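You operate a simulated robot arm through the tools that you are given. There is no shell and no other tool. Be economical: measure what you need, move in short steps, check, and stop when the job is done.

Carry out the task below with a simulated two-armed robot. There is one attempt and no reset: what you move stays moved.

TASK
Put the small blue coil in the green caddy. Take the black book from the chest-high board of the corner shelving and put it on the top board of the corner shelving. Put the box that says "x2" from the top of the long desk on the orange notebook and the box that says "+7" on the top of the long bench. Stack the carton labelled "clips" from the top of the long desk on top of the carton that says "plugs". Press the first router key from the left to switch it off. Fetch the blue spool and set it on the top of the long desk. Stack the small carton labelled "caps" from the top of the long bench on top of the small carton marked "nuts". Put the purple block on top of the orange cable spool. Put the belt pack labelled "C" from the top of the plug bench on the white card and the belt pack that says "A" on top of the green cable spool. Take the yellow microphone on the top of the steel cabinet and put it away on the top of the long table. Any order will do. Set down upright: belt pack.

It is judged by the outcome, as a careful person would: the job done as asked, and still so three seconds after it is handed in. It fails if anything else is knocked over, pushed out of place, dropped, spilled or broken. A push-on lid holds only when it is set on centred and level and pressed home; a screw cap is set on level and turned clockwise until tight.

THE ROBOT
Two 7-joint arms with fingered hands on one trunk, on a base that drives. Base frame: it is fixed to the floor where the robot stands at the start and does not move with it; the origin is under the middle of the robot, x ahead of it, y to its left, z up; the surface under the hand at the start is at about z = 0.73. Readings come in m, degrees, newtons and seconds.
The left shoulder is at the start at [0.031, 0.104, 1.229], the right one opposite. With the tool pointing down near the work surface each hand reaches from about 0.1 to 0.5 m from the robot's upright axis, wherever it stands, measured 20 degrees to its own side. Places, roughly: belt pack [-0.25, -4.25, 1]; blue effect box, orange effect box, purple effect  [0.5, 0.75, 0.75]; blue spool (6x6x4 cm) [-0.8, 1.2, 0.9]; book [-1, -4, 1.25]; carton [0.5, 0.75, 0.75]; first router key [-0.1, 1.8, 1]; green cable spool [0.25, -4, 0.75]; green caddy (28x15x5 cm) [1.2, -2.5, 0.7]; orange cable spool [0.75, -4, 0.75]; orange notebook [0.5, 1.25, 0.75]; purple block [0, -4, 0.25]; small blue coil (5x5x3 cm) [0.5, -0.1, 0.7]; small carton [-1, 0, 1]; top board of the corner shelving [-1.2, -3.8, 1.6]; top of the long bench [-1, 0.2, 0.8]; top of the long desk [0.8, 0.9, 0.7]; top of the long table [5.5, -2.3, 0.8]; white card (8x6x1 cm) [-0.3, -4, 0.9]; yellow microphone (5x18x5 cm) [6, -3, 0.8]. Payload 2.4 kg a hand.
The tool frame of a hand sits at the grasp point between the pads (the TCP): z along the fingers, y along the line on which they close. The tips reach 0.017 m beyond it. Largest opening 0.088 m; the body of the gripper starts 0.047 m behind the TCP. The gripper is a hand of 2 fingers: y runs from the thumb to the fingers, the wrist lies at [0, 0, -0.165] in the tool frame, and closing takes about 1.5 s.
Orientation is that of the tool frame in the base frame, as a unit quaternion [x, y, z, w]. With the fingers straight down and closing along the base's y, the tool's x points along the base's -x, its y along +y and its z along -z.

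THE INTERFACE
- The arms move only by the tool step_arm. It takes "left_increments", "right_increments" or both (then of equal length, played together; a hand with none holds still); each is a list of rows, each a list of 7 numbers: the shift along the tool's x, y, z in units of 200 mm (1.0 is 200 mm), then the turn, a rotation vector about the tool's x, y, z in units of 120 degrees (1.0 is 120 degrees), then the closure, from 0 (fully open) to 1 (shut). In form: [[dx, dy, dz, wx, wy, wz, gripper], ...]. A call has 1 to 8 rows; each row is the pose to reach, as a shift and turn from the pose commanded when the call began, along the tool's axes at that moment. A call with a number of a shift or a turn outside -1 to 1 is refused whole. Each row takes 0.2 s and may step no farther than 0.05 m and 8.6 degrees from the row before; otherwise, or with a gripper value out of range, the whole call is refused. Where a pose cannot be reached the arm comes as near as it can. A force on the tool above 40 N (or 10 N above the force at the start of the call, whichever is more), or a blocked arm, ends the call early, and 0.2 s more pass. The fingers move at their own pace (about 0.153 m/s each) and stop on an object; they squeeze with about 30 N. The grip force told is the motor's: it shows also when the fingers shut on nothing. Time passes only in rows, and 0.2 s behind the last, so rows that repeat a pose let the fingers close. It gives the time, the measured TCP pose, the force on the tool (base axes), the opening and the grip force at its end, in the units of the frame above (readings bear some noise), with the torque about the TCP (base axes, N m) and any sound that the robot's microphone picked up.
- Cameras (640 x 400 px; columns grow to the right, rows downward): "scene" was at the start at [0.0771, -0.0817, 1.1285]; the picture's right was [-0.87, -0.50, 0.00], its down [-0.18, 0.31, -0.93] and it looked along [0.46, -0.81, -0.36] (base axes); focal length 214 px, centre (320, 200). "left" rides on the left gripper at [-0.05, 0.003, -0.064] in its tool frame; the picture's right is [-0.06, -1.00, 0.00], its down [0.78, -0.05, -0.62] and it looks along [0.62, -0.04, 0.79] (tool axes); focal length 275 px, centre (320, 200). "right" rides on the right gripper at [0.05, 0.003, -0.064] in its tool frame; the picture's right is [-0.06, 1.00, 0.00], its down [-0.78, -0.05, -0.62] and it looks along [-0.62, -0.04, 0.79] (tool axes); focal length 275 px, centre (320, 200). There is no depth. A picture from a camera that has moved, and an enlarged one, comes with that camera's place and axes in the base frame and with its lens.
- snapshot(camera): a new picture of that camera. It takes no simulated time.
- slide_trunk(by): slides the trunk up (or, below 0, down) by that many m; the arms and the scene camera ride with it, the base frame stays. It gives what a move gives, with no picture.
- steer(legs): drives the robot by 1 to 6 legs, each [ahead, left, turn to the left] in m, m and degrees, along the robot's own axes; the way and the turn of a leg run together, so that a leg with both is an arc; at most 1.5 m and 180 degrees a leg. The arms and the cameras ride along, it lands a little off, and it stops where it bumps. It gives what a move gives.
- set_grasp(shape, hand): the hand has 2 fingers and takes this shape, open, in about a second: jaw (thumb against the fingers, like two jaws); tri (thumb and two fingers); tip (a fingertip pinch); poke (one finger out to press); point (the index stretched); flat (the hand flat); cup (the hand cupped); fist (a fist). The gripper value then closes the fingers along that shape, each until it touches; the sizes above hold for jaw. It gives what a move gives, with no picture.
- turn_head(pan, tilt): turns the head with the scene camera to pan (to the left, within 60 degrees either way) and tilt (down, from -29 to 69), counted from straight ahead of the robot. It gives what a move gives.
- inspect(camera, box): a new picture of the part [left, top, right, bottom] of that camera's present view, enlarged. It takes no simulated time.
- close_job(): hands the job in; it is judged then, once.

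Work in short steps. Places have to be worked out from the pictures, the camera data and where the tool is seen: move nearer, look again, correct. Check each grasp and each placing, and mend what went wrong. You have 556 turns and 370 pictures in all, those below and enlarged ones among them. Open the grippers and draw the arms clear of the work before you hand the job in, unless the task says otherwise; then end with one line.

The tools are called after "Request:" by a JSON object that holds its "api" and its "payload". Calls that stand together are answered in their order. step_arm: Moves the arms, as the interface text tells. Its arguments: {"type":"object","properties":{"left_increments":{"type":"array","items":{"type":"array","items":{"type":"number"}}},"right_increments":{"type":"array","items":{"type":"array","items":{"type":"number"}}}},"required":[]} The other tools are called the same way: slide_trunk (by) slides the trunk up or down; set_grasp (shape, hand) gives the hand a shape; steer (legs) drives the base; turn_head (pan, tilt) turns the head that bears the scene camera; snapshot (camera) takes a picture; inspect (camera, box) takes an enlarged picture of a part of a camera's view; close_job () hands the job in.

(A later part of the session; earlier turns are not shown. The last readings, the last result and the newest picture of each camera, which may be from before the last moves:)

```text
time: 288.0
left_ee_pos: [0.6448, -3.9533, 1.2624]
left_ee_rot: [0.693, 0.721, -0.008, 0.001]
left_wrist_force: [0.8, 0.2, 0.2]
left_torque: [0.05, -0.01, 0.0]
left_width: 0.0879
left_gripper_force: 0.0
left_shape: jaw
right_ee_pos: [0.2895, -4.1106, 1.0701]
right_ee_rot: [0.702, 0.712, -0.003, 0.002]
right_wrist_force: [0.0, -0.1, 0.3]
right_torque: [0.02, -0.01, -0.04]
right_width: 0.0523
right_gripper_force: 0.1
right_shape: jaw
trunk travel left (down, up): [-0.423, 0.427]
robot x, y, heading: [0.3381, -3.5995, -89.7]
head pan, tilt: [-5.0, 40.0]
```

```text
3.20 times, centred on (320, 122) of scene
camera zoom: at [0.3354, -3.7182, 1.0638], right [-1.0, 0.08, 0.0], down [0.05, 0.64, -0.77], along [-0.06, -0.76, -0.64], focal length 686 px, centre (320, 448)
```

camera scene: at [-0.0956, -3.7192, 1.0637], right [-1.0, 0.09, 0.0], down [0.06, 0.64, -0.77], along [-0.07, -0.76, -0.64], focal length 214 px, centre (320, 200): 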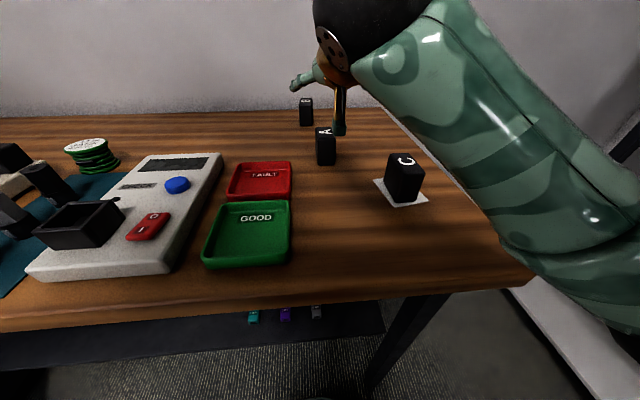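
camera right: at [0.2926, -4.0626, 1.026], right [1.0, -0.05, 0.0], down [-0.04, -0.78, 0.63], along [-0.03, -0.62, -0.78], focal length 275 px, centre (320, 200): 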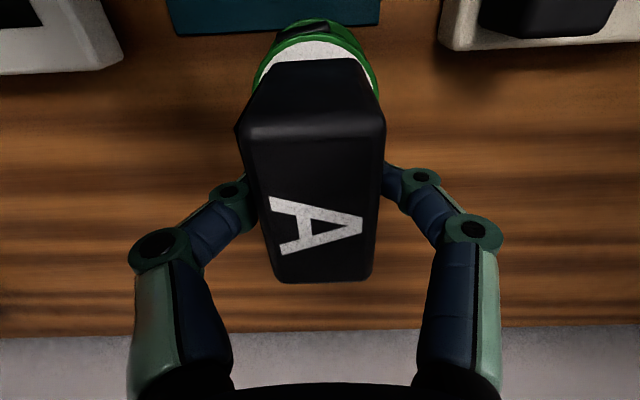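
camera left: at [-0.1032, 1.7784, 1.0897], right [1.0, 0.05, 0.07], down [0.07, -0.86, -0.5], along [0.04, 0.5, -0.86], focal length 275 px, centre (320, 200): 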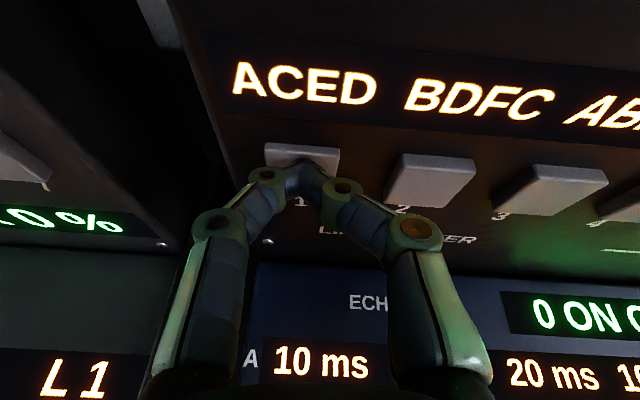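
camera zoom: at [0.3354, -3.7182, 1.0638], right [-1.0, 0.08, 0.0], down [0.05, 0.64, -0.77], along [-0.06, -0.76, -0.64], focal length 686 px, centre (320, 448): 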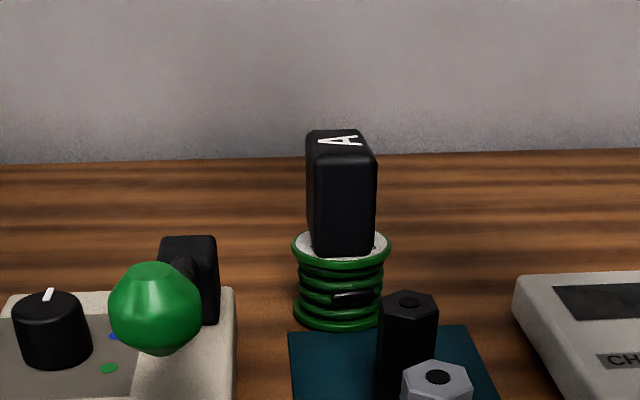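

A is done. Next the purple block on the lower shelf (≈(−0.01,−4.02,0.34)). Back off, go to x≈−0.11, lower the trunk and look.

Request:
{"api": "steer", "payload": {"legs": [[-0.42, 0, 0], [0, -0.46, 0]]}}

Request:
{"api": "slide_trunk", "payload": {"by": -0.4}}

Request:
{"api": "turn_head", "payload": {"pan": 0, "tilt": 20}}

Request:
{"api": "snapshot", "payload": {"camera": "scene"}}

```text
time: 293.0
left_ee_pos: [0.1831, -3.5378, 1.2642]
left_ee_rot: [0.69, 0.724, -0.008, 0.0]
left_wrist_force: [0.2, 0.0, -0.3]
left_torque: [0.0, 0.0, 0.01]
left_width: 0.0878
left_gripper_force: 0.1
left_shape: jaw
right_ee_pos: [-0.1691, -3.6978, 1.0699]
right_ee_rot: [0.7, 0.715, -0.004, 0.003]
right_wrist_force: [-0.2, 0.6, 0.6]
right_torque: [0.01, 0.02, 0.02]
right_width: 0.0526
right_gripper_force: 0.1
right_shape: jaw
trunk travel left (down, up): [-0.423, 0.427]
robot x, y, heading: [-0.1262, -3.1892, -89.5]
head pan, tilt: [-5.0, 40.0]
```

```text
time: 296.8
left_ee_pos: [0.1845, -3.5381, 0.8631]
left_ee_rot: [0.69, 0.723, -0.009, 0.0]
left_wrist_force: [-0.3, 0.8, 0.0]
left_torque: [0.01, 0.01, 0.03]
left_width: 0.0881
left_gripper_force: 0.0
left_shape: jaw
right_ee_pos: [-0.1701, -3.6974, 0.6699]
right_ee_rot: [0.7, 0.714, -0.004, 0.003]
right_wrist_force: [0.8, -0.2, -0.1]
right_torque: [0.0, 0.01, 0.0]
right_width: 0.0526
right_gripper_force: 0.0
right_shape: jaw
trunk travel left (down, up): [-0.023, 0.827]
robot x, y, heading: [-0.1189, -3.1904, -89.5]
head pan, tilt: [-5.0, 40.0]
```

```text
time: 297.6
left_ee_pos: [0.1845, -3.5364, 0.8636]
left_ee_rot: [0.691, 0.723, -0.009, 0.0]
left_wrist_force: [-0.4, 0.6, 0.0]
left_torque: [-0.01, 0.01, 0.01]
left_width: 0.0879
left_gripper_force: 0.1
left_shape: jaw
right_ee_pos: [-0.1702, -3.6969, 0.6698]
right_ee_rot: [0.701, 0.713, -0.004, 0.003]
right_wrist_force: [-0.3, 0.6, -0.4]
right_torque: [-0.01, -0.01, 0.01]
right_width: 0.0524
right_gripper_force: 0.0
right_shape: jaw
trunk travel left (down, up): [-0.023, 0.827]
robot x, y, heading: [-0.1225, -3.1901, -89.5]
head pan, tilt: [0.0, 20.0]
```

```text
254 pictures are left
camera scene: at [-0.1193, -3.3309, 0.6993], right [-1.0, -0.01, 0.0], down [0.0, 0.34, -0.94], along [0.01, -0.94, -0.34], focal length 214 px, centre (320, 200)
```

scene: 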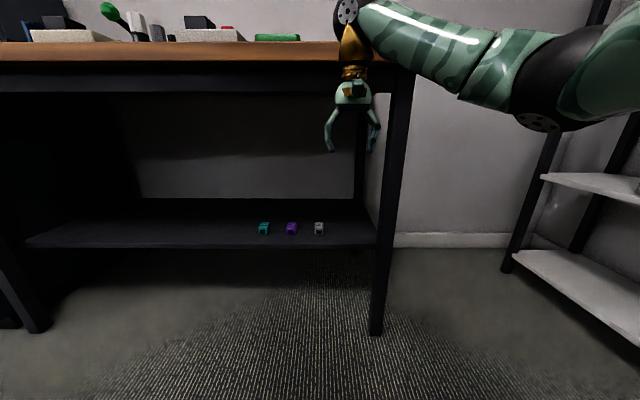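

Request:
{"api": "inspect", "payload": {"camera": "scene", "box": [220, 180, 380, 280]}}

```text
4.00 times, centred on (300, 230) of scene
camera zoom: at [-0.1193, -3.3309, 0.6993], right [-1.0, -0.01, 0.0], down [0.0, 0.34, -0.94], along [0.01, -0.94, -0.34], focal length 858 px, centre (400, 80)
```

zoom: 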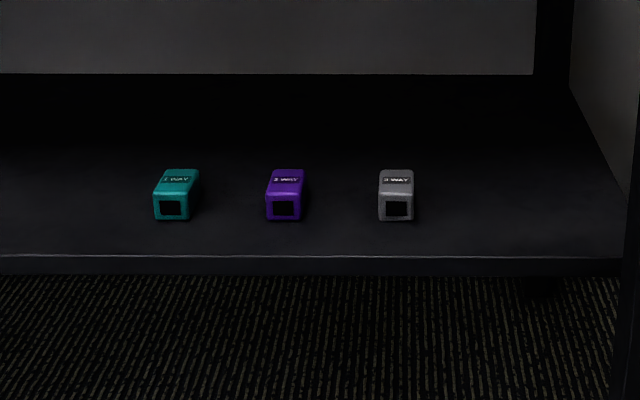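

Purple block ≈(−0.01,−4.015), shelf z≈0.33, between teal and grey (10 cm apart). Pitch the left hand forward ~68° while lowering it.

Request:
{"api": "step_arm", "payload": {"left_increments": [[0, -0.08, 0.1, 0, -0.0715, 0, 0], [0, -0.16, 0.2, 0, -0.143, 0, 0], [0, -0.24, 0.3, 0, -0.2145, 0, 0], [0, -0.32, 0.4, 0, -0.286, 0, 0], [0, -0.4, 0.5, 0, -0.3575, 0, 0], [0, -0.48, 0.6, 0, -0.429, 0, 0], [0, -0.56, 0.7, 0, -0.5, 0, 0], [0, -0.6, 0.8, 0, -0.57, 0, 0]]}}

Request:
{"api": "snapshot", "payload": {"camera": "left"}}

```text
time: 299.4
left_ee_pos: [0.198, -3.5975, 0.7255]
left_ee_rot: [0.594, 0.621, -0.359, 0.364]
left_wrist_force: [-0.1, -0.2, 1.0]
left_torque: [-0.01, -0.01, 0.02]
left_width: 0.0879
left_gripper_force: 0.2
left_shape: jaw
left hand out of reach, approached as far as the arm can: row 1, 2, 3, 4, 5, 6, 7, 8
right_ee_pos: [-0.1708, -3.6991, 0.6701]
right_ee_rot: [0.701, 0.714, -0.004, 0.003]
right_wrist_force: [-0.3, 0.1, 0.0]
right_torque: [0.02, 0.0, -0.02]
right_width: 0.0526
right_gripper_force: 0.1
right_shape: jaw
trunk travel left (down, up): [-0.023, 0.827]
robot x, y, heading: [-0.126, -3.1908, -89.2]
head pan, tilt: [0.0, 20.0]
```

```text
252 pictures are left
camera left: at [0.2009, -3.564, 0.7997], right [-1.0, -0.07, 0.07], down [-0.09, 0.91, -0.39], along [-0.04, -0.4, -0.92], focal length 275 px, centre (320, 200)
```

left: 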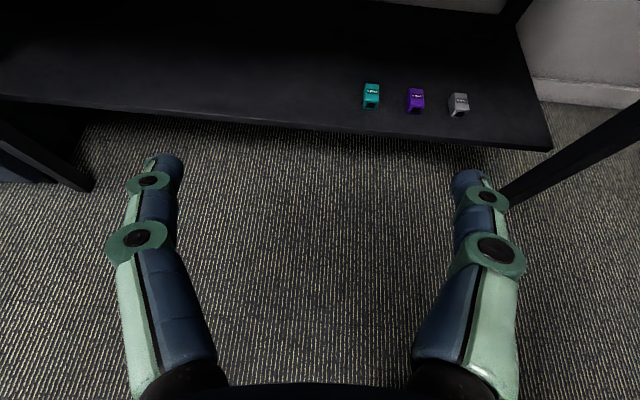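

Block confirmed at (−0.009,−4.01). Lower the left hand further and inward.

Request:
{"api": "step_arm", "payload": {"left_increments": [[0.19, -0.08, 0.1, 0, 0, 0, 0], [0.39, -0.16, 0.2, 0, 0, 0, 0], [0.58, -0.25, 0.3, 0, 0, 0, 0], [0.78, -0.34, 0.4, 0, 0, 0, 0], [0.97, -0.43, 0.5, 0, 0, 0, 0]]}}

Request:
{"api": "snapshot", "payload": {"camera": "left"}}

```text
time: 300.6
left_ee_pos: [0.1195, -3.596, 0.5063]
left_ee_rot: [0.593, 0.621, -0.358, 0.365]
left_wrist_force: [-0.4, -0.3, 0.8]
left_torque: [-0.02, -0.02, 0.0]
left_width: 0.0881
left_gripper_force: 0.1
left_shape: jaw
left hand out of reach, approached as far as the arm can: row 1, 2, 5
right_ee_pos: [-0.1705, -3.6984, 0.6687]
right_ee_rot: [0.7, 0.714, -0.004, 0.002]
right_wrist_force: [-0.4, 0.9, -0.5]
right_torque: [0.0, 0.02, 0.03]
right_width: 0.0525
right_gripper_force: 0.1
right_shape: jaw
trunk travel left (down, up): [-0.023, 0.827]
robot x, y, heading: [-0.1228, -3.1908, -89.6]
head pan, tilt: [0.0, 20.0]
```

```text
251 pictures are left
camera left: at [0.1211, -3.5634, 0.5797], right [-1.0, -0.07, 0.07], down [-0.09, 0.91, -0.39], along [-0.03, -0.4, -0.92], focal length 275 px, centre (320, 200)
```

left: 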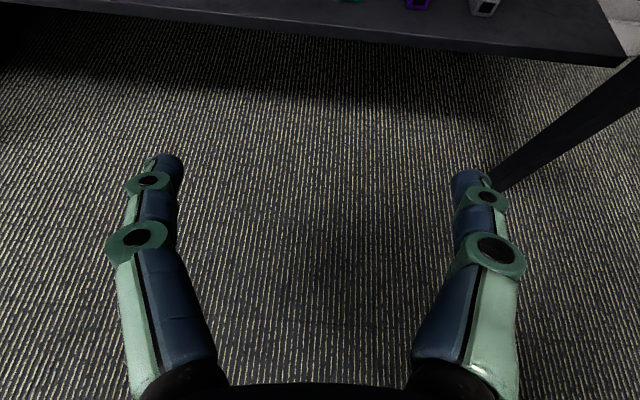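

Raise the right hand out of the way (above bench height), and lower the left to z≈0.37.

Request:
{"api": "step_arm", "payload": {"left_increments": [[0.15, 0, 0.08, 0, 0, 0, 0], [0.3, 0, 0.16, 0, 0, 0, 0], [0.45, 0, 0.24, 0, 0, 0, 0], [0.58, 0, 0.31, 0, 0, 0, 0]], "right_increments": [[0.05, 0, -0.24, 0, 0, 0, 0], [0.1, 0, -0.48, 0, 0, 0, 0], [0.15, 0, -0.72, 0, 0, 0, 0], [0.2, 0, -0.96, 0, 0, 0, 0]]}}

Request:
{"api": "step_arm", "payload": {"right_increments": [[0.05, 0, -0.24, 0, 0, 0, 0], [0.1, 0, -0.48, 0, 0, 0, 0], [0.15, 0, -0.72, 0, 0, 0, 0], [0.2, 0, -0.9, 0, 0, 0, 0]]}}

```text
time: 301.6
left_ee_pos: [0.1165, -3.5946, 0.3766]
left_ee_rot: [0.594, 0.621, -0.359, 0.364]
left_wrist_force: [-0.6, 0.2, -0.6]
left_torque: [-0.01, 0.0, 0.03]
left_width: 0.0881
left_gripper_force: 0.1
left_shape: jaw
right_ee_pos: [-0.1711, -3.6569, 0.8607]
right_ee_rot: [0.7, 0.714, -0.003, 0.001]
right_wrist_force: [-0.5, 0.9, -0.3]
right_torque: [0.0, 0.0, 0.01]
right_width: 0.088
right_gripper_force: 0.1
right_shape: jaw
trunk travel left (down, up): [-0.023, 0.827]
robot x, y, heading: [-0.1242, -3.189, -89.7]
head pan, tilt: [0.0, 20.0]
```

```text
time: 302.6
left_ee_pos: [0.1164, -3.5944, 0.3756]
left_ee_rot: [0.594, 0.62, -0.36, 0.364]
left_wrist_force: [0.2, 0.1, -0.2]
left_torque: [0.02, -0.03, 0.01]
left_width: 0.088
left_gripper_force: 0.0
left_shape: jaw
right_ee_pos: [-0.1714, -3.63, 0.9766]
right_ee_rot: [0.7, 0.714, -0.003, 0.005]
right_wrist_force: [0.4, 0.0, 0.3]
right_torque: [0.0, 0.0, 0.01]
right_width: 0.0877
right_gripper_force: 0.1
right_shape: jaw
right hand out of reach, approached as far as the arm can: row 3, 4
trunk travel left (down, up): [-0.023, 0.827]
robot x, y, heading: [-0.1224, -3.1922, -89.5]
head pan, tilt: [0.0, 20.0]
```

Request:
{"api": "steer", "payload": {"legs": [[0, -0.125, 0], [0.27, 0, 0]]}}

Request:
{"api": "snapshot", "payload": {"camera": "left"}}

Request:
{"api": "snapshot", "payload": {"camera": "scene"}}

```text
time: 305.4
left_ee_pos: [-0.0077, -3.8653, 0.3759]
left_ee_rot: [0.594, 0.62, -0.36, 0.365]
left_wrist_force: [-1.0, -0.2, 0.1]
left_torque: [0.0, -0.01, -0.02]
left_width: 0.088
left_gripper_force: 0.0
left_shape: jaw
right_ee_pos: [-0.2963, -3.8997, 0.9759]
right_ee_rot: [0.701, 0.713, -0.004, 0.005]
right_wrist_force: [0.4, -0.9, 0.7]
right_torque: [0.0, 0.0, 0.01]
right_width: 0.0877
right_gripper_force: 0.1
right_shape: jaw
trunk travel left (down, up): [-0.023, 0.827]
robot x, y, heading: [-0.2445, -3.4594, -89.6]
head pan, tilt: [0.0, 20.0]
```

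```text
250 pictures are left
camera left: at [-0.0057, -3.8333, 0.4501], right [-1.0, -0.07, 0.07], down [-0.09, 0.92, -0.39], along [-0.04, -0.4, -0.92], focal length 275 px, centre (320, 200)
```

left: 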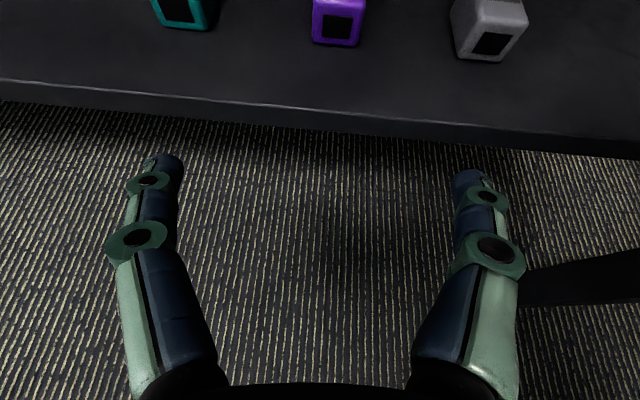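

```text
249 pictures are left
camera scene: at [-0.2433, -3.6008, 0.6994], right [-1.0, -0.01, 0.0], down [0.0, 0.34, -0.94], along [0.01, -0.94, -0.34], focal length 214 px, centre (320, 200)
```

scene: 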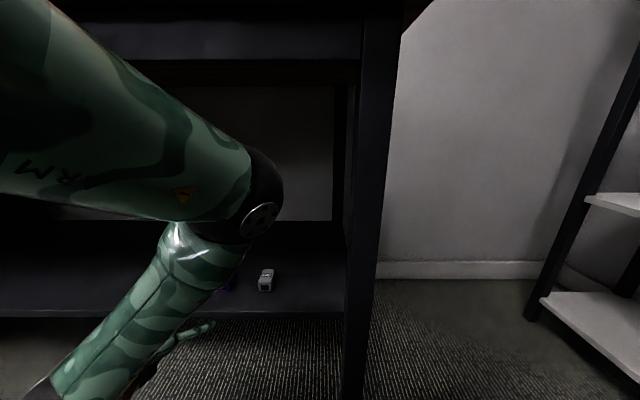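

The left elbow juts forward; extend the arm first, then drive only ~5 cm. Extend 10 cm forward.

Request:
{"api": "step_arm", "payload": {"left_increments": [[-0.065, -0.012, 0.155, 0, 0, 0, 0], [-0.13, -0.025, 0.31, 0, 0, 0, 0], [-0.194, -0.038, 0.463, 0, 0, 0, 0]]}}

Request:
{"api": "snapshot", "payload": {"camera": "left"}}

Request:
{"api": "snapshot", "payload": {"camera": "scene"}}

```text
time: 306.2
left_ee_pos: [-0.0125, -3.965, 0.3668]
left_ee_rot: [0.595, 0.62, -0.359, 0.364]
left_wrist_force: [-0.3, 0.0, 0.2]
left_torque: [0.03, 0.0, -0.01]
left_width: 0.0877
left_gripper_force: 0.2
left_shape: jaw
right_ee_pos: [-0.2956, -3.8993, 0.9762]
right_ee_rot: [0.701, 0.713, -0.004, 0.005]
right_wrist_force: [0.1, 0.0, -0.2]
right_torque: [-0.01, 0.0, -0.03]
right_width: 0.0879
right_gripper_force: 0.0
right_shape: jaw
trunk travel left (down, up): [-0.023, 0.827]
robot x, y, heading: [-0.2461, -3.4576, -89.8]
head pan, tilt: [0.0, 20.0]
```

```text
248 pictures are left
camera left: at [-0.0099, -3.9335, 0.4398], right [-1.0, -0.07, 0.07], down [-0.09, 0.92, -0.39], along [-0.03, -0.4, -0.92], focal length 275 px, centre (320, 200)
```

left: 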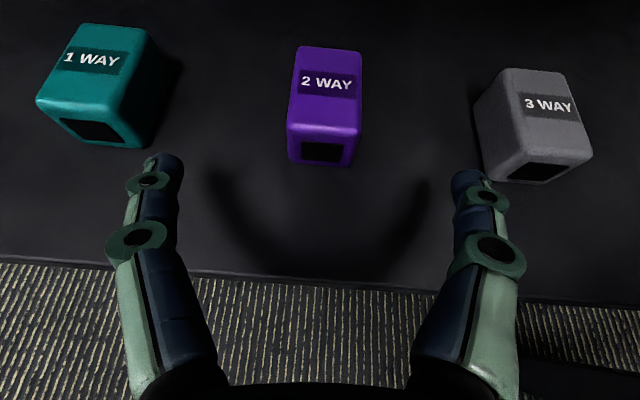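

```text
247 pictures are left
camera scene: at [-0.2433, -3.6008, 0.6994], right [-1.0, -0.01, 0.0], down [0.0, 0.34, -0.94], along [0.01, -0.94, -0.34], focal length 214 px, centre (320, 200)
```

scene: 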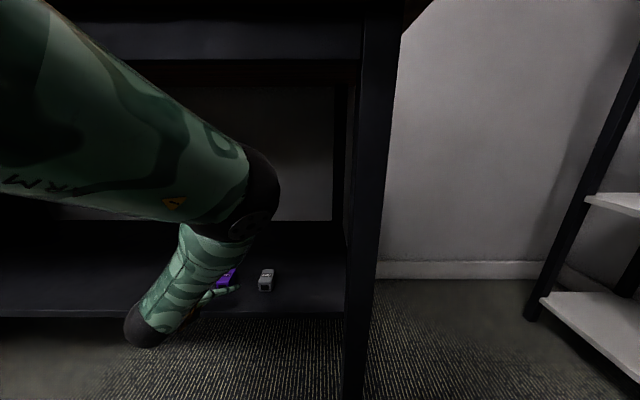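

Drive 4.5 cm with the fingers half open, then lower slightly.

Request:
{"api": "step_arm", "payload": {"left_increments": [[0, 0, 0, 0, 0, 0, 0.25], [0, 0, 0, 0, 0, 0, 0.25]]}}

Request:
{"api": "steer", "payload": {"legs": [[0.045, 0, 0]]}}

Request:
{"api": "step_arm", "payload": {"left_increments": [[0.04, 0, 0.02, 0, 0, 0, 0.25], [0.07, 0, 0.035, 0, 0, 0, 0.25]]}}

Request:
{"api": "snapshot", "payload": {"camera": "left"}}

```text
time: 306.8
left_ee_pos: [-0.0113, -3.9655, 0.3658]
left_ee_rot: [0.595, 0.621, -0.359, 0.363]
left_wrist_force: [0.0, -0.2, 0.2]
left_torque: [-0.02, -0.02, -0.01]
left_width: 0.0664
left_gripper_force: 0.0
left_shape: jaw
right_ee_pos: [-0.2974, -3.8995, 0.9752]
right_ee_rot: [0.701, 0.713, -0.005, 0.005]
right_wrist_force: [-0.7, 0.2, 0.4]
right_torque: [0.01, -0.05, 0.02]
right_width: 0.0878
right_gripper_force: 0.1
right_shape: jaw
trunk travel left (down, up): [-0.023, 0.827]
robot x, y, heading: [-0.2468, -3.458, -89.8]
head pan, tilt: [0.0, 20.0]
```

```text
time: 307.7
left_ee_pos: [-0.0115, -4.0113, 0.3657]
left_ee_rot: [0.594, 0.621, -0.359, 0.365]
left_wrist_force: [-0.8, 0.1, -0.1]
left_torque: [0.01, 0.01, -0.02]
left_width: 0.0664
left_gripper_force: 0.2
left_shape: jaw
right_ee_pos: [-0.2962, -3.9441, 0.9755]
right_ee_rot: [0.702, 0.712, -0.003, 0.004]
right_wrist_force: [0.2, 0.6, 0.1]
right_torque: [0.01, 0.03, -0.03]
right_width: 0.0877
right_gripper_force: 0.0
right_shape: jaw
trunk travel left (down, up): [-0.023, 0.827]
robot x, y, heading: [-0.2459, -3.5043, -89.7]
head pan, tilt: [0.0, 20.0]
```

```text
time: 308.3
left_ee_pos: [-0.0129, -4.0104, 0.3499]
left_ee_rot: [0.594, 0.621, -0.359, 0.365]
left_wrist_force: [1.2, 0.3, -0.2]
left_torque: [0.01, 0.04, -0.01]
left_width: 0.0661
left_gripper_force: 0.1
left_shape: jaw
right_ee_pos: [-0.2956, -3.9459, 0.976]
right_ee_rot: [0.701, 0.713, -0.004, 0.005]
right_wrist_force: [-0.3, 0.4, 0.0]
right_torque: [0.05, -0.02, -0.01]
right_width: 0.0879
right_gripper_force: 0.1
right_shape: jaw
trunk travel left (down, up): [-0.023, 0.827]
robot x, y, heading: [-0.2416, -3.5051, -89.6]
head pan, tilt: [0.0, 20.0]
```

```text
246 pictures are left
camera left: at [-0.01, -3.9779, 0.4239], right [-1.0, -0.07, 0.07], down [-0.09, 0.92, -0.39], along [-0.04, -0.4, -0.92], focal length 275 px, centre (320, 200)
```

left: 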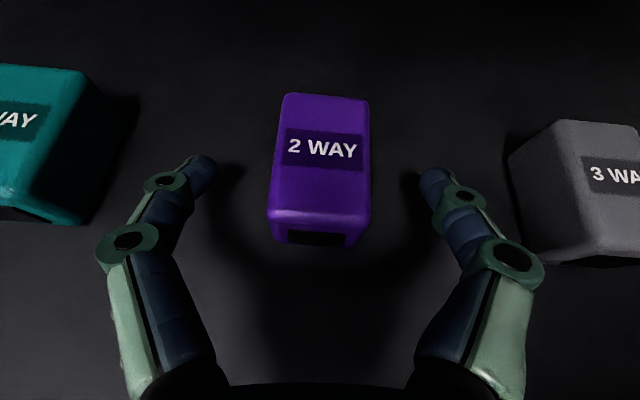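

Straddling the block. Nudge 1 cm forward and close.

Request:
{"api": "step_arm", "payload": {"left_increments": [[-0.02, 0, 0.06, 0, 0, 0, 0.25], [-0.02, 0, 0.06, 0, 0, 0, 0.6], [-0.02, 0, 0.06, 0, 0, 0, 1], [-0.02, 0, 0.06, 0, 0, 0, 1], [-0.02, 0, 0.06, 0, 0, 0, 1]]}}

Request:
{"api": "snapshot", "payload": {"camera": "left"}}

```text
time: 309.5
left_ee_pos: [-0.0113, -4.0233, 0.3489]
left_ee_rot: [0.594, 0.621, -0.359, 0.364]
left_wrist_force: [0.0, 0.0, -0.4]
left_torque: [-0.02, 0.01, -0.02]
left_width: 0.026
left_gripper_force: 30.3
left_shape: jaw
right_ee_pos: [-0.2956, -3.9461, 0.9758]
right_ee_rot: [0.701, 0.713, -0.004, 0.005]
right_wrist_force: [0.3, -0.4, -0.1]
right_torque: [-0.01, 0.03, -0.02]
right_width: 0.088
right_gripper_force: 0.0
right_shape: jaw
trunk travel left (down, up): [-0.023, 0.827]
robot x, y, heading: [-0.2455, -3.5012, -89.6]
head pan, tilt: [0.0, 20.0]
```

```text
245 pictures are left
camera left: at [-0.0093, -3.9904, 0.4217], right [-1.0, -0.07, 0.07], down [-0.09, 0.92, -0.39], along [-0.04, -0.4, -0.92], focal length 275 px, centre (320, 200)
```

left: 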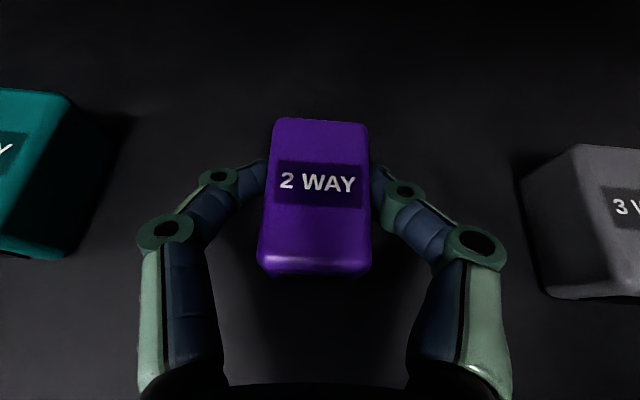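

Gripped. Lift 4 cm and drive back out.

Request:
{"api": "step_arm", "payload": {"left_increments": [[-0.09, 0, -0.048, 0, 0, 0, 1], [-0.176, 0, -0.095, 0, 0, 0, 1]]}}

Request:
{"api": "steer", "payload": {"legs": [[-0.33, 0, 0]]}}

Request:
{"api": "snapshot", "payload": {"camera": "left"}}

```text
time: 310.1
left_ee_pos: [-0.0102, -4.0217, 0.3882]
left_ee_rot: [0.594, 0.621, -0.358, 0.365]
left_wrist_force: [-0.2, 0.3, 0.4]
left_torque: [-0.03, 0.0, 0.0]
left_width: 0.0259
left_gripper_force: 30.5
left_shape: jaw
right_ee_pos: [-0.2953, -3.9434, 0.9761]
right_ee_rot: [0.701, 0.713, -0.005, 0.004]
right_wrist_force: [0.5, 0.3, 0.5]
right_torque: [-0.01, 0.01, 0.0]
right_width: 0.088
right_gripper_force: 0.0
right_shape: jaw
trunk travel left (down, up): [-0.023, 0.827]
robot x, y, heading: [-0.2476, -3.5061, -89.7]
head pan, tilt: [0.0, 20.0]
```

```text
time: 312.3
left_ee_pos: [-0.0134, -3.6954, 0.389]
left_ee_rot: [0.595, 0.621, -0.359, 0.364]
left_wrist_force: [-0.1, -0.4, -0.5]
left_torque: [0.03, 0.01, -0.02]
left_width: 0.0261
left_gripper_force: 30.0
left_shape: jaw
right_ee_pos: [-0.2978, -3.6171, 0.9752]
right_ee_rot: [0.701, 0.713, -0.004, 0.004]
right_wrist_force: [-0.9, 0.1, -0.5]
right_torque: [0.0, 0.02, -0.02]
right_width: 0.088
right_gripper_force: 0.0
right_shape: jaw
trunk travel left (down, up): [-0.023, 0.827]
robot x, y, heading: [-0.2488, -3.175, -89.5]
head pan, tilt: [0.0, 20.0]
```

```text
244 pictures are left
camera left: at [-0.0117, -3.6632, 0.4623], right [-1.0, -0.07, 0.07], down [-0.09, 0.92, -0.39], along [-0.04, -0.4, -0.92], focal length 275 px, centre (320, 200)
```

left: 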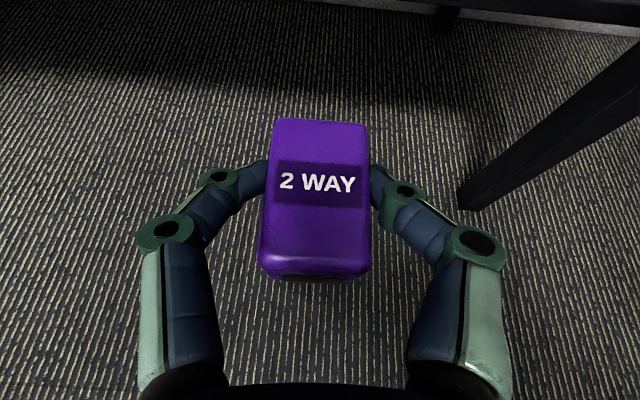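

Purple block held. Raise the trunk 0.45 and lift the left hand, then drive left toward the orange spool.

Request:
{"api": "slide_trunk", "payload": {"by": 0.45}}

Request:
{"api": "step_arm", "payload": {"left_increments": [[-0.2, 0, -0.11, 0, 0, 0, 1], [-0.4, 0, -0.22, 0, 0, 0, 1], [-0.6, 0, -0.33, 0, 0, 0, 1], [-0.8, 0, -0.44, 0, 0, 0, 1], [-0.98, 0, -0.53, 0, 0, 0, 1]]}}

Request:
{"api": "steer", "payload": {"legs": [[0, 0.82, 0]]}}

Request:
{"api": "turn_head", "payload": {"pan": 0, "tilt": 30}}

Request:
{"api": "snapshot", "payload": {"camera": "scene"}}

```text
refused: 0.45 is not a number from -0.4 to 0.4
```

```text
time: 313.5
left_ee_pos: [-0.0084, -3.6948, 0.6124]
left_ee_rot: [0.595, 0.62, -0.359, 0.363]
left_wrist_force: [1.0, 0.0, 0.4]
left_torque: [0.01, 0.0, 0.0]
left_width: 0.0261
left_gripper_force: 29.9
left_shape: jaw
right_ee_pos: [-0.2982, -3.6182, 0.9752]
right_ee_rot: [0.7, 0.714, -0.004, 0.004]
right_wrist_force: [-0.6, 0.4, 0.2]
right_torque: [0.02, 0.01, 0.01]
right_width: 0.0876
right_gripper_force: 0.0
right_shape: jaw
trunk travel left (down, up): [-0.023, 0.827]
robot x, y, heading: [-0.2478, -3.1786, -89.7]
head pan, tilt: [0.0, 20.0]
```

```text
time: 317.8
left_ee_pos: [0.7947, -3.6916, 0.6117]
left_ee_rot: [0.595, 0.62, -0.359, 0.364]
left_wrist_force: [-0.3, -0.4, -1.0]
left_torque: [0.0, 0.01, 0.0]
left_width: 0.0262
left_gripper_force: 30.7
left_shape: jaw
right_ee_pos: [0.5075, -3.6131, 0.9762]
right_ee_rot: [0.702, 0.712, -0.004, 0.004]
right_wrist_force: [0.4, 0.7, -0.1]
right_torque: [0.01, -0.01, -0.04]
right_width: 0.0879
right_gripper_force: 0.0
right_shape: jaw
trunk travel left (down, up): [-0.023, 0.827]
robot x, y, heading: [0.5605, -3.176, -89.7]
head pan, tilt: [0.0, 20.0]
```

```text
time: 318.5
left_ee_pos: [0.7966, -3.6921, 0.612]
left_ee_rot: [0.594, 0.62, -0.359, 0.365]
left_wrist_force: [-0.7, 0.6, -0.6]
left_torque: [-0.03, -0.03, -0.03]
left_width: 0.026
left_gripper_force: 29.9
left_shape: jaw
right_ee_pos: [0.508, -3.6128, 0.977]
right_ee_rot: [0.702, 0.712, -0.004, 0.004]
right_wrist_force: [0.9, 0.3, 0.2]
right_torque: [0.0, -0.01, 0.0]
right_width: 0.0877
right_gripper_force: 0.1
right_shape: jaw
trunk travel left (down, up): [-0.023, 0.827]
robot x, y, heading: [0.5576, -3.173, -89.9]
head pan, tilt: [0.0, 30.0]
```

```text
243 pictures are left
camera scene: at [0.5607, -3.3116, 0.6834], right [-1.0, 0.0, 0.0], down [0.0, 0.5, -0.87], along [0.0, -0.87, -0.5], focal length 214 px, centre (320, 200)
```

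scene: 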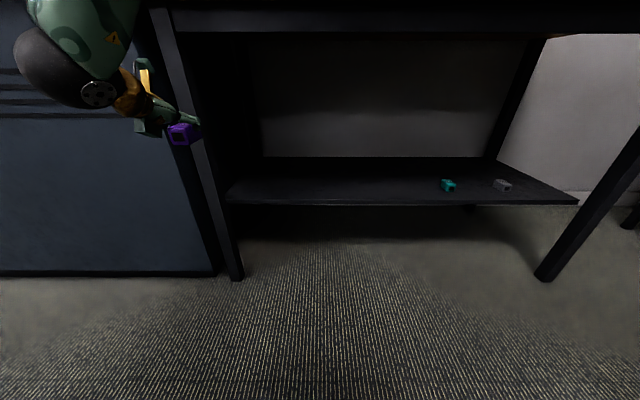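

Raise trunk by 0.4 and look at the orange spool.

Request:
{"api": "slide_trunk", "payload": {"by": 0.4}}

Request:
{"api": "turn_head", "payload": {"pan": 20, "tilt": 35}}

Request:
{"api": "snapshot", "payload": {"camera": "scene"}}

Request:
{"api": "inspect", "payload": {"camera": "scene", "box": [240, 100, 400, 200]}}

```text
time: 322.3
left_ee_pos: [0.7962, -3.6918, 1.0119]
left_ee_rot: [0.595, 0.619, -0.36, 0.364]
left_wrist_force: [0.8, 1.1, -0.2]
left_torque: [0.02, -0.01, 0.01]
left_width: 0.0262
left_gripper_force: 29.8
left_shape: jaw
right_ee_pos: [0.5064, -3.5231, 1.4442]
right_ee_rot: [0.698, 0.709, -0.072, 0.073]
right_wrist_force: [-0.1, -0.1, 0.3]
right_torque: [0.02, 0.03, -0.01]
right_width: 0.0882
right_gripper_force: 0.1
right_shape: jaw
trunk travel left (down, up): [-0.423, 0.427]
robot x, y, heading: [0.5583, -3.1748, -89.6]
head pan, tilt: [0.0, 30.0]
```

```text
time: 323.2
left_ee_pos: [0.7954, -3.6917, 1.0108]
left_ee_rot: [0.595, 0.62, -0.359, 0.364]
left_wrist_force: [-0.9, 0.0, -0.5]
left_torque: [-0.02, 0.0, -0.01]
left_width: 0.026
left_gripper_force: 29.8
left_shape: jaw
right_ee_pos: [0.5066, -3.5227, 1.445]
right_ee_rot: [0.698, 0.709, -0.074, 0.073]
right_wrist_force: [-0.3, 0.6, -0.3]
right_torque: [0.0, -0.01, 0.01]
right_width: 0.0878
right_gripper_force: 0.1
right_shape: jaw
trunk travel left (down, up): [-0.423, 0.427]
robot x, y, heading: [0.5594, -3.1738, -89.5]
head pan, tilt: [20.0, 35.0]
```

```text
242 pictures are left
camera scene: at [0.5907, -3.2864, 1.0713], right [-0.94, -0.35, 0.0], down [-0.2, 0.54, -0.82], along [0.28, -0.77, -0.57], focal length 214 px, centre (320, 200)
```

scene: 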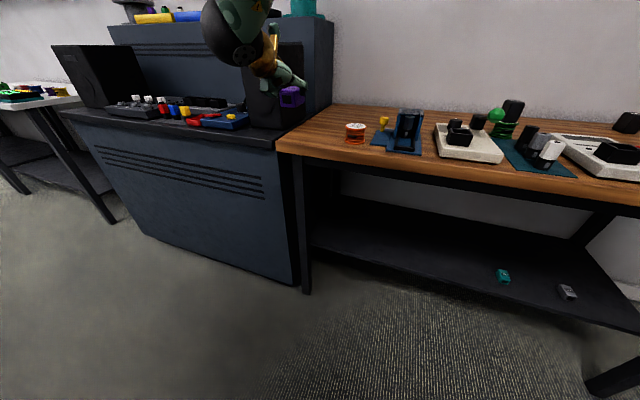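

```text
4.00 times, centred on (320, 150) of scene
camera zoom: at [0.5907, -3.2864, 1.0713], right [-0.94, -0.35, 0.0], down [-0.2, 0.54, -0.82], along [0.28, -0.77, -0.57], focal length 858 px, centre (320, 400)
```

zoom: 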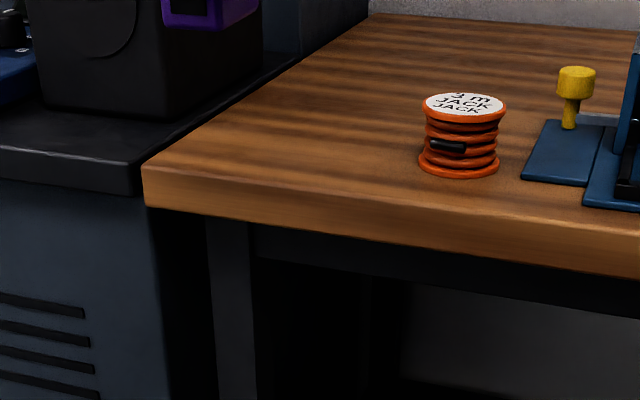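

Orange spool top centre ≈(0.708,−3.915,0.893). Drive so the block comes above it.

Request:
{"api": "steer", "payload": {"legs": [[0, -0.088, 0], [0.22, 0, 0]]}}

Request:
{"api": "snapshot", "payload": {"camera": "left"}}

Request:
{"api": "turn_head", "payload": {"pan": 35, "tilt": 35}}

Request:
{"api": "snapshot", "payload": {"camera": "scene"}}

```text
time: 325.6
left_ee_pos: [0.7082, -3.9115, 1.0112]
left_ee_rot: [0.595, 0.62, -0.359, 0.363]
left_wrist_force: [0.5, -0.1, -0.9]
left_torque: [-0.01, 0.02, 0.0]
left_width: 0.026
left_gripper_force: 30.3
left_shape: jaw
right_ee_pos: [0.419, -3.7437, 1.4437]
right_ee_rot: [0.699, 0.708, -0.072, 0.072]
right_wrist_force: [-0.1, 0.8, 0.5]
right_torque: [-0.01, -0.03, -0.01]
right_width: 0.088
right_gripper_force: 0.0
right_shape: jaw
trunk travel left (down, up): [-0.423, 0.427]
robot x, y, heading: [0.4726, -3.391, -89.8]
head pan, tilt: [20.0, 35.0]
```

```text
240 pictures are left
camera left: at [0.7107, -3.8799, 1.0847], right [-1.0, -0.06, 0.07], down [-0.08, 0.92, -0.39], along [-0.04, -0.4, -0.92], focal length 275 px, centre (320, 200)
```

left: 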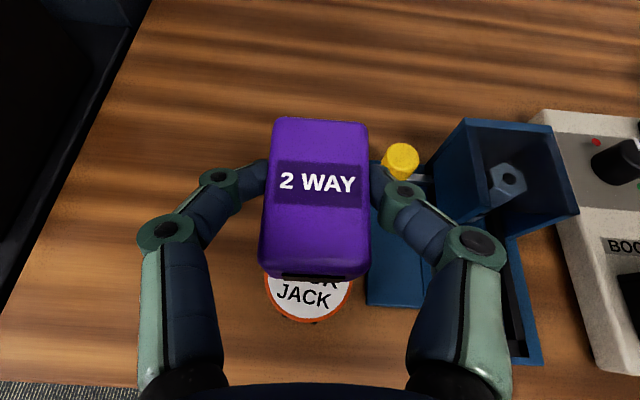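

```text
time: 326.3
left_ee_pos: [0.7083, -3.911, 1.0113]
left_ee_rot: [0.596, 0.619, -0.36, 0.363]
left_wrist_force: [-0.3, -0.5, 0.0]
left_torque: [-0.01, 0.04, -0.02]
left_width: 0.0258
left_gripper_force: 30.0
left_shape: jaw
right_ee_pos: [0.4195, -3.7424, 1.4446]
right_ee_rot: [0.698, 0.708, -0.073, 0.072]
right_wrist_force: [0.2, 0.1, -1.1]
right_torque: [0.03, -0.03, -0.01]
right_width: 0.088
right_gripper_force: 0.1
right_shape: jaw
trunk travel left (down, up): [-0.423, 0.427]
robot x, y, heading: [0.4689, -3.3903, -89.9]
head pan, tilt: [35.0, 35.0]
```

```text
239 pictures are left
camera scene: at [0.5234, -3.4953, 1.0713], right [-0.82, -0.58, 0.0], down [-0.33, 0.47, -0.82], along [0.47, -0.67, -0.57], focal length 214 px, centre (320, 200)
```

scene: 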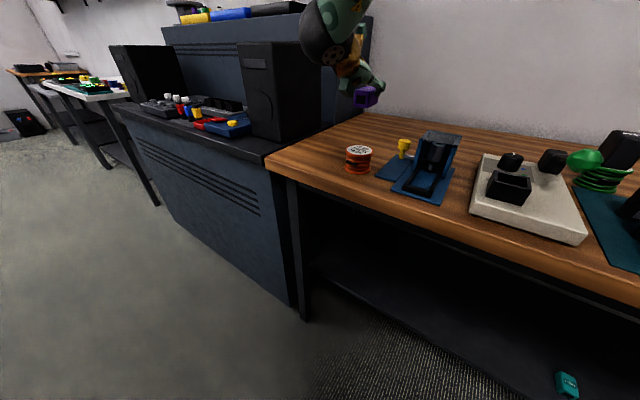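

Block is above the spool. Lower to ~2 cm above.

Request:
{"api": "step_arm", "payload": {"left_increments": [[0.12, 0, 0.065, 0, 0, 0, 1], [0.24, 0, 0.13, 0, 0, 0, 1], [0.351, 0, 0.19, 0, 0, 0, 1]]}}

Request:
{"api": "inspect", "payload": {"camera": "scene", "box": [280, 80, 440, 180]}}

```text
time: 327.1
left_ee_pos: [0.7075, -3.911, 0.9301]
left_ee_rot: [0.596, 0.62, -0.359, 0.363]
left_wrist_force: [0.0, -0.3, -0.2]
left_torque: [0.02, -0.03, 0.0]
left_width: 0.0261
left_gripper_force: 30.6
left_shape: jaw
right_ee_pos: [0.4194, -3.7424, 1.4448]
right_ee_rot: [0.699, 0.708, -0.073, 0.072]
right_wrist_force: [-1.2, -0.3, 0.4]
right_torque: [-0.04, 0.02, -0.02]
right_width: 0.0879
right_gripper_force: 0.0
right_shape: jaw
trunk travel left (down, up): [-0.423, 0.427]
robot x, y, heading: [0.4687, -3.3899, -90.0]
head pan, tilt: [35.0, 35.0]
```

```text
4.00 times, centred on (360, 130) of scene
camera zoom: at [0.5234, -3.4953, 1.0713], right [-0.82, -0.58, 0.0], down [-0.33, 0.47, -0.82], along [0.47, -0.67, -0.57], focal length 858 px, centre (160, 480)
```

zoom: 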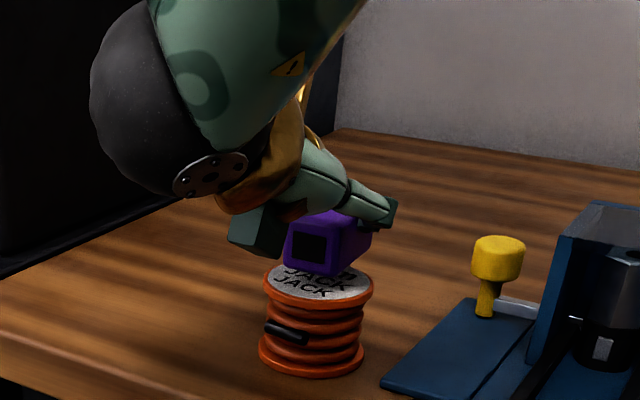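

Nearly touching and centred. Lower until contact.

Request:
{"api": "step_arm", "payload": {"left_increments": [[0.022, 0, 0.012, 0, 0, 0, 1], [0.044, 0, 0.024, 0, 0, 0, 1], [0.06, 0, 0.033, 0, 0, 0, 1]]}}

Request:
{"api": "inspect", "payload": {"camera": "scene", "box": [280, 80, 440, 180]}}

```text
time: 327.9
left_ee_pos: [0.708, -3.9119, 0.9208]
left_ee_rot: [0.593, 0.619, -0.361, 0.367]
left_wrist_force: [-0.2, -0.3, 16.7]
left_torque: [-0.12, 0.01, -0.01]
left_width: 0.0268
left_gripper_force: 30.3
left_shape: jaw
right_ee_pos: [0.4184, -3.741, 1.4448]
right_ee_rot: [0.698, 0.708, -0.073, 0.074]
right_wrist_force: [0.3, 0.0, 0.6]
right_torque: [0.02, -0.02, 0.0]
right_width: 0.0882
right_gripper_force: 0.0
right_shape: jaw
trunk travel left (down, up): [-0.423, 0.427]
robot x, y, heading: [0.4701, -3.3871, -89.9]
head pan, tilt: [35.0, 35.0]
```

```text
4.00 times, centred on (360, 130) of scene
camera zoom: at [0.5229, -3.494, 1.0717], right [-0.82, -0.58, 0.0], down [-0.33, 0.47, -0.82], along [0.47, -0.67, -0.57], focal length 858 px, centre (160, 480)
```

zoom: 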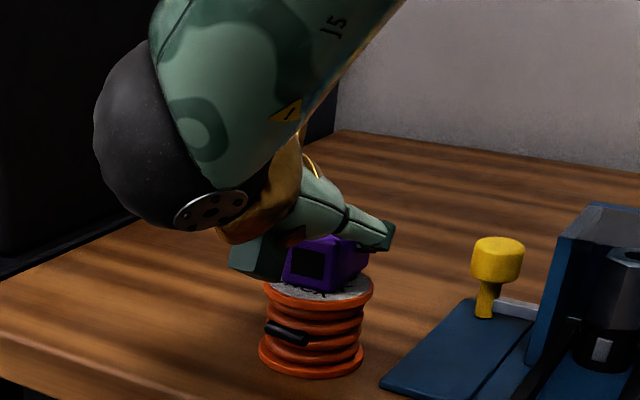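

Contact. Release and withdraw along the tool axis.

Request:
{"api": "step_arm", "payload": {"left_increments": [[-0.006, 0, -0.003, 0, 0, 0, 0.85], [-0.006, 0, -0.003, 0, 0, 0, 0.5], [-0.006, 0, -0.003, 0, 0, 0, 0.45], [-0.006, 0, -0.003, 0, 0, 0, 0.45], [-0.01, 0, -0.12, 0, 0, 0, 0.45], [-0.02, 0, -0.3, 0, 0, 0, 0.45], [-0.1, 0, -0.5, 0, 0, 0, 0.3], [-0.25, 0, -0.68, 0, 0, 0, 0]]}}

Request:
{"api": "inspect", "payload": {"camera": "scene", "box": [280, 80, 440, 180]}}

```text
time: 329.7
left_ee_pos: [0.7093, -3.8152, 1.0286]
left_ee_rot: [0.595, 0.619, -0.36, 0.363]
left_wrist_force: [0.0, 0.8, -0.4]
left_torque: [0.03, -0.05, -0.01]
left_width: 0.0878
left_gripper_force: 0.0
left_shape: jaw
left hand out of reach, approached as far as the arm can: row 8
right_ee_pos: [0.4191, -3.7416, 1.4444]
right_ee_rot: [0.698, 0.709, -0.073, 0.072]
right_wrist_force: [-0.4, 1.1, 0.2]
right_torque: [0.03, 0.0, -0.01]
right_width: 0.0878
right_gripper_force: 0.1
right_shape: jaw
trunk travel left (down, up): [-0.423, 0.427]
robot x, y, heading: [0.4737, -3.3896, -89.8]
head pan, tilt: [35.0, 35.0]
```

```text
4.00 times, centred on (360, 130) of scene
camera zoom: at [0.5233, -3.4948, 1.0714], right [-0.82, -0.58, 0.0], down [-0.33, 0.47, -0.82], along [0.47, -0.67, -0.57], focal length 858 px, centre (160, 480)
```

zoom: 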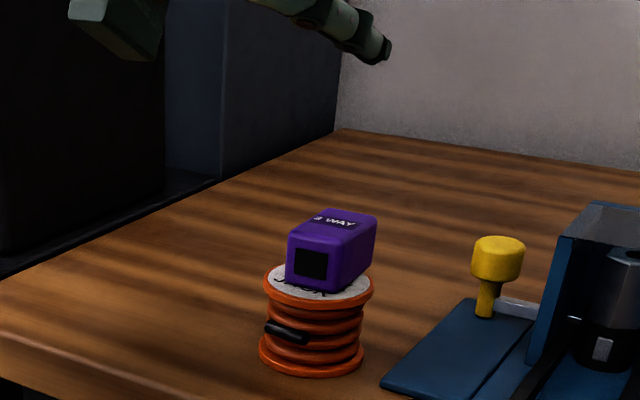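

Purple block sits on the orange spool. Back off and restore the left hand to tool-down.

Request:
{"api": "steer", "payload": {"legs": [[-0.22, 0, 0]]}}

Request:
{"api": "step_arm", "payload": {"left_increments": [[-0.05, 0, 0, 0, 0.06, 0, 0], [-0.1, 0, 0, 0, 0.12, 0, 0], [-0.15, 0, 0, 0, 0.185, 0, 0], [-0.2, 0, 0, 0, 0.25, 0, 0], [-0.25, 0, 0, 0, 0.315, 0, 0], [-0.3, 0, 0, 0, 0.38, 0, 0], [-0.3, 0, 0, 0, 0.45, 0, 0], [-0.3, 0, 0, 0, 0.515, 0, 0]]}}

Request:
{"api": "steer", "payload": {"legs": [[0, -0.6, 0], [0, 0, -90]]}}

Request:
{"api": "turn_head", "payload": {"pan": 15, "tilt": 5}}

Request:
{"api": "snapshot", "payload": {"camera": "scene"}}

```text
time: 331.4
left_ee_pos: [0.7074, -3.5971, 1.0272]
left_ee_rot: [0.596, 0.619, -0.36, 0.363]
left_wrist_force: [-0.1, 0.6, 0.4]
left_torque: [-0.01, -0.02, 0.01]
left_width: 0.0881
left_gripper_force: 0.1
left_shape: jaw
right_ee_pos: [0.4175, -3.5219, 1.4443]
right_ee_rot: [0.699, 0.707, -0.073, 0.073]
right_wrist_force: [-0.1, 0.8, 0.1]
right_torque: [-0.02, 0.0, 0.02]
right_width: 0.0878
right_gripper_force: 0.1
right_shape: jaw
trunk travel left (down, up): [-0.423, 0.427]
robot x, y, heading: [0.4718, -3.1741, -89.8]
head pan, tilt: [35.0, 35.0]
```

```text
time: 333.2
left_ee_pos: [0.7104, -3.6262, 1.0805]
left_ee_rot: [0.696, 0.718, -0.001, -0.006]
left_wrist_force: [0.5, -0.4, 0.2]
left_torque: [0.0, 0.0, -0.01]
left_width: 0.0881
left_gripper_force: 0.0
left_shape: jaw
right_ee_pos: [0.4186, -3.523, 1.4436]
right_ee_rot: [0.699, 0.708, -0.073, 0.072]
right_wrist_force: [0.3, -0.8, -0.2]
right_torque: [0.03, 0.01, 0.01]
right_width: 0.0878
right_gripper_force: 0.0
right_shape: jaw
trunk travel left (down, up): [-0.423, 0.427]
robot x, y, heading: [0.4714, -3.1752, -90.1]
head pan, tilt: [35.0, 35.0]
```

```text
time: 340.4
left_ee_pos: [-0.5833, -3.4168, 1.0808]
left_ee_rot: [1.0, 0.019, 0.002, -0.007]
left_wrist_force: [0.6, -0.2, 0.4]
left_torque: [0.01, 0.01, 0.02]
left_width: 0.0881
left_gripper_force: 0.1
left_shape: jaw
right_ee_pos: [-0.4839, -3.1241, 1.4427]
right_ee_rot: [0.995, 0.01, -0.102, 0.0]
right_wrist_force: [0.0, -0.4, 0.0]
right_torque: [-0.01, -0.02, 0.0]
right_width: 0.0877
right_gripper_force: 0.1
right_shape: jaw
trunk travel left (down, up): [-0.423, 0.427]
robot x, y, heading: [-0.1339, -3.1742, -179.6]
head pan, tilt: [35.0, 35.0]
```

```text
time: 341.4
left_ee_pos: [-0.5829, -3.418, 1.0793]
left_ee_rot: [1.0, 0.018, 0.003, -0.008]
left_wrist_force: [-1.0, -0.1, 0.4]
left_torque: [-0.04, 0.01, 0.01]
left_width: 0.0879
left_gripper_force: 0.0
left_shape: jaw
right_ee_pos: [-0.4834, -3.1253, 1.4446]
right_ee_rot: [0.995, 0.011, -0.102, 0.001]
right_wrist_force: [0.8, 0.3, -0.1]
right_torque: [-0.03, 0.01, 0.03]
right_width: 0.088
right_gripper_force: 0.0
right_shape: jaw
trunk travel left (down, up): [-0.423, 0.427]
robot x, y, heading: [-0.1298, -3.1754, -179.4]
head pan, tilt: [15.0, 5.0]
```

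```text
235 pictures are left
camera scene: at [-0.2493, -3.2005, 1.1194], right [-0.27, 0.96, 0.0], down [0.09, 0.02, -1.0], along [-0.96, -0.27, -0.09], focal length 214 px, centre (320, 200)
```

scene: 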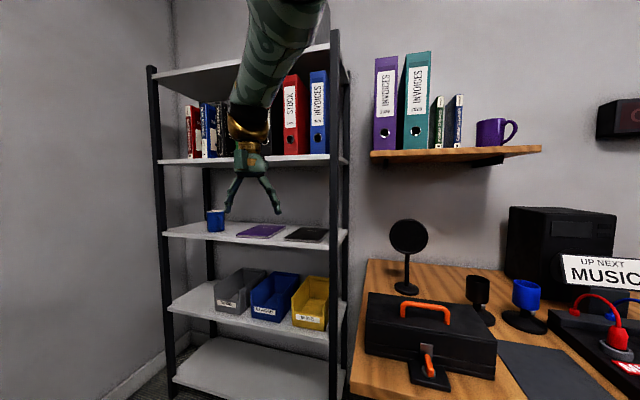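

Board heights: ≈0.88 (flat items) and ≈1.2 (binders/books). The hint (z 1.25, y≈−4) suggests the book stands among the books at left on the 1.2 board. Move the left hand aside and zoom in.

Request:
{"api": "turn_head", "payload": {"pan": 35, "tilt": 0}}

Request:
{"api": "step_arm", "payload": {"left_increments": [[0.2, -0.1, 0.2, 0, 0, 0, 0], [0.4, -0.2, 0.4, 0, 0, 0, 0], [0.5, -0.3, 0.6, 0, 0, 0, 0]]}}

Request:
{"api": "steer", "payload": {"legs": [[0.1, 0.35, 0]]}}

Request:
{"api": "snapshot", "payload": {"camera": "scene"}}

```text
time: 342.2
left_ee_pos: [-0.583, -3.4172, 1.0794]
left_ee_rot: [1.0, 0.019, 0.003, -0.007]
left_wrist_force: [0.2, -1.1, -0.2]
left_torque: [0.01, 0.03, 0.0]
left_width: 0.0877
left_gripper_force: 0.1
left_shape: jaw
right_ee_pos: [-0.4828, -3.1246, 1.4439]
right_ee_rot: [0.995, 0.01, -0.103, 0.0]
right_wrist_force: [0.2, 0.4, 1.1]
right_torque: [0.0, 0.03, 0.03]
right_width: 0.0878
right_gripper_force: 0.0
right_shape: jaw
trunk travel left (down, up): [-0.423, 0.427]
robot x, y, heading: [-0.1337, -3.1726, -179.4]
head pan, tilt: [35.0, 0.0]
```

```text
refused: row 1 steps farther than a row can; nothing moved
```

```text
time: 344.5
left_ee_pos: [-0.6796, -3.7719, 1.0791]
left_ee_rot: [1.0, 0.017, 0.002, -0.007]
left_wrist_force: [0.4, 0.0, 0.4]
left_torque: [0.0, 0.01, 0.04]
left_width: 0.088
left_gripper_force: 0.1
left_shape: jaw
right_ee_pos: [-0.5809, -3.4796, 1.4439]
right_ee_rot: [0.995, 0.009, -0.103, 0.0]
right_wrist_force: [-0.7, 0.9, -0.8]
right_torque: [-0.01, -0.01, -0.01]
right_width: 0.0878
right_gripper_force: 0.0
right_shape: jaw
trunk travel left (down, up): [-0.423, 0.427]
robot x, y, heading: [-0.2285, -3.5316, -179.5]
head pan, tilt: [35.0, 0.0]
```

```text
234 pictures are left
camera scene: at [-0.337, -3.5794, 1.1099], right [-0.52, 0.85, 0.0], down [0.16, 0.1, -0.98], along [-0.84, -0.51, -0.19], focal length 214 px, centre (320, 200)
```

scene: 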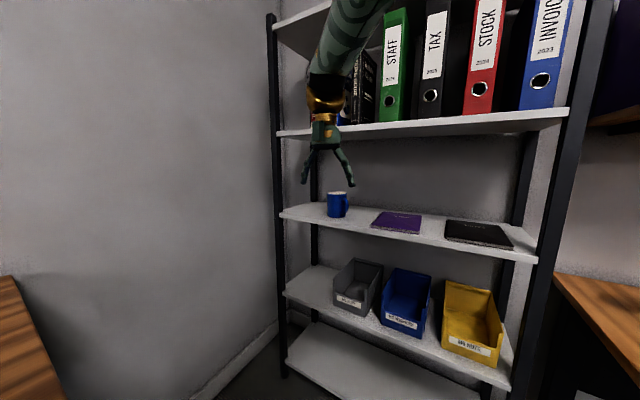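

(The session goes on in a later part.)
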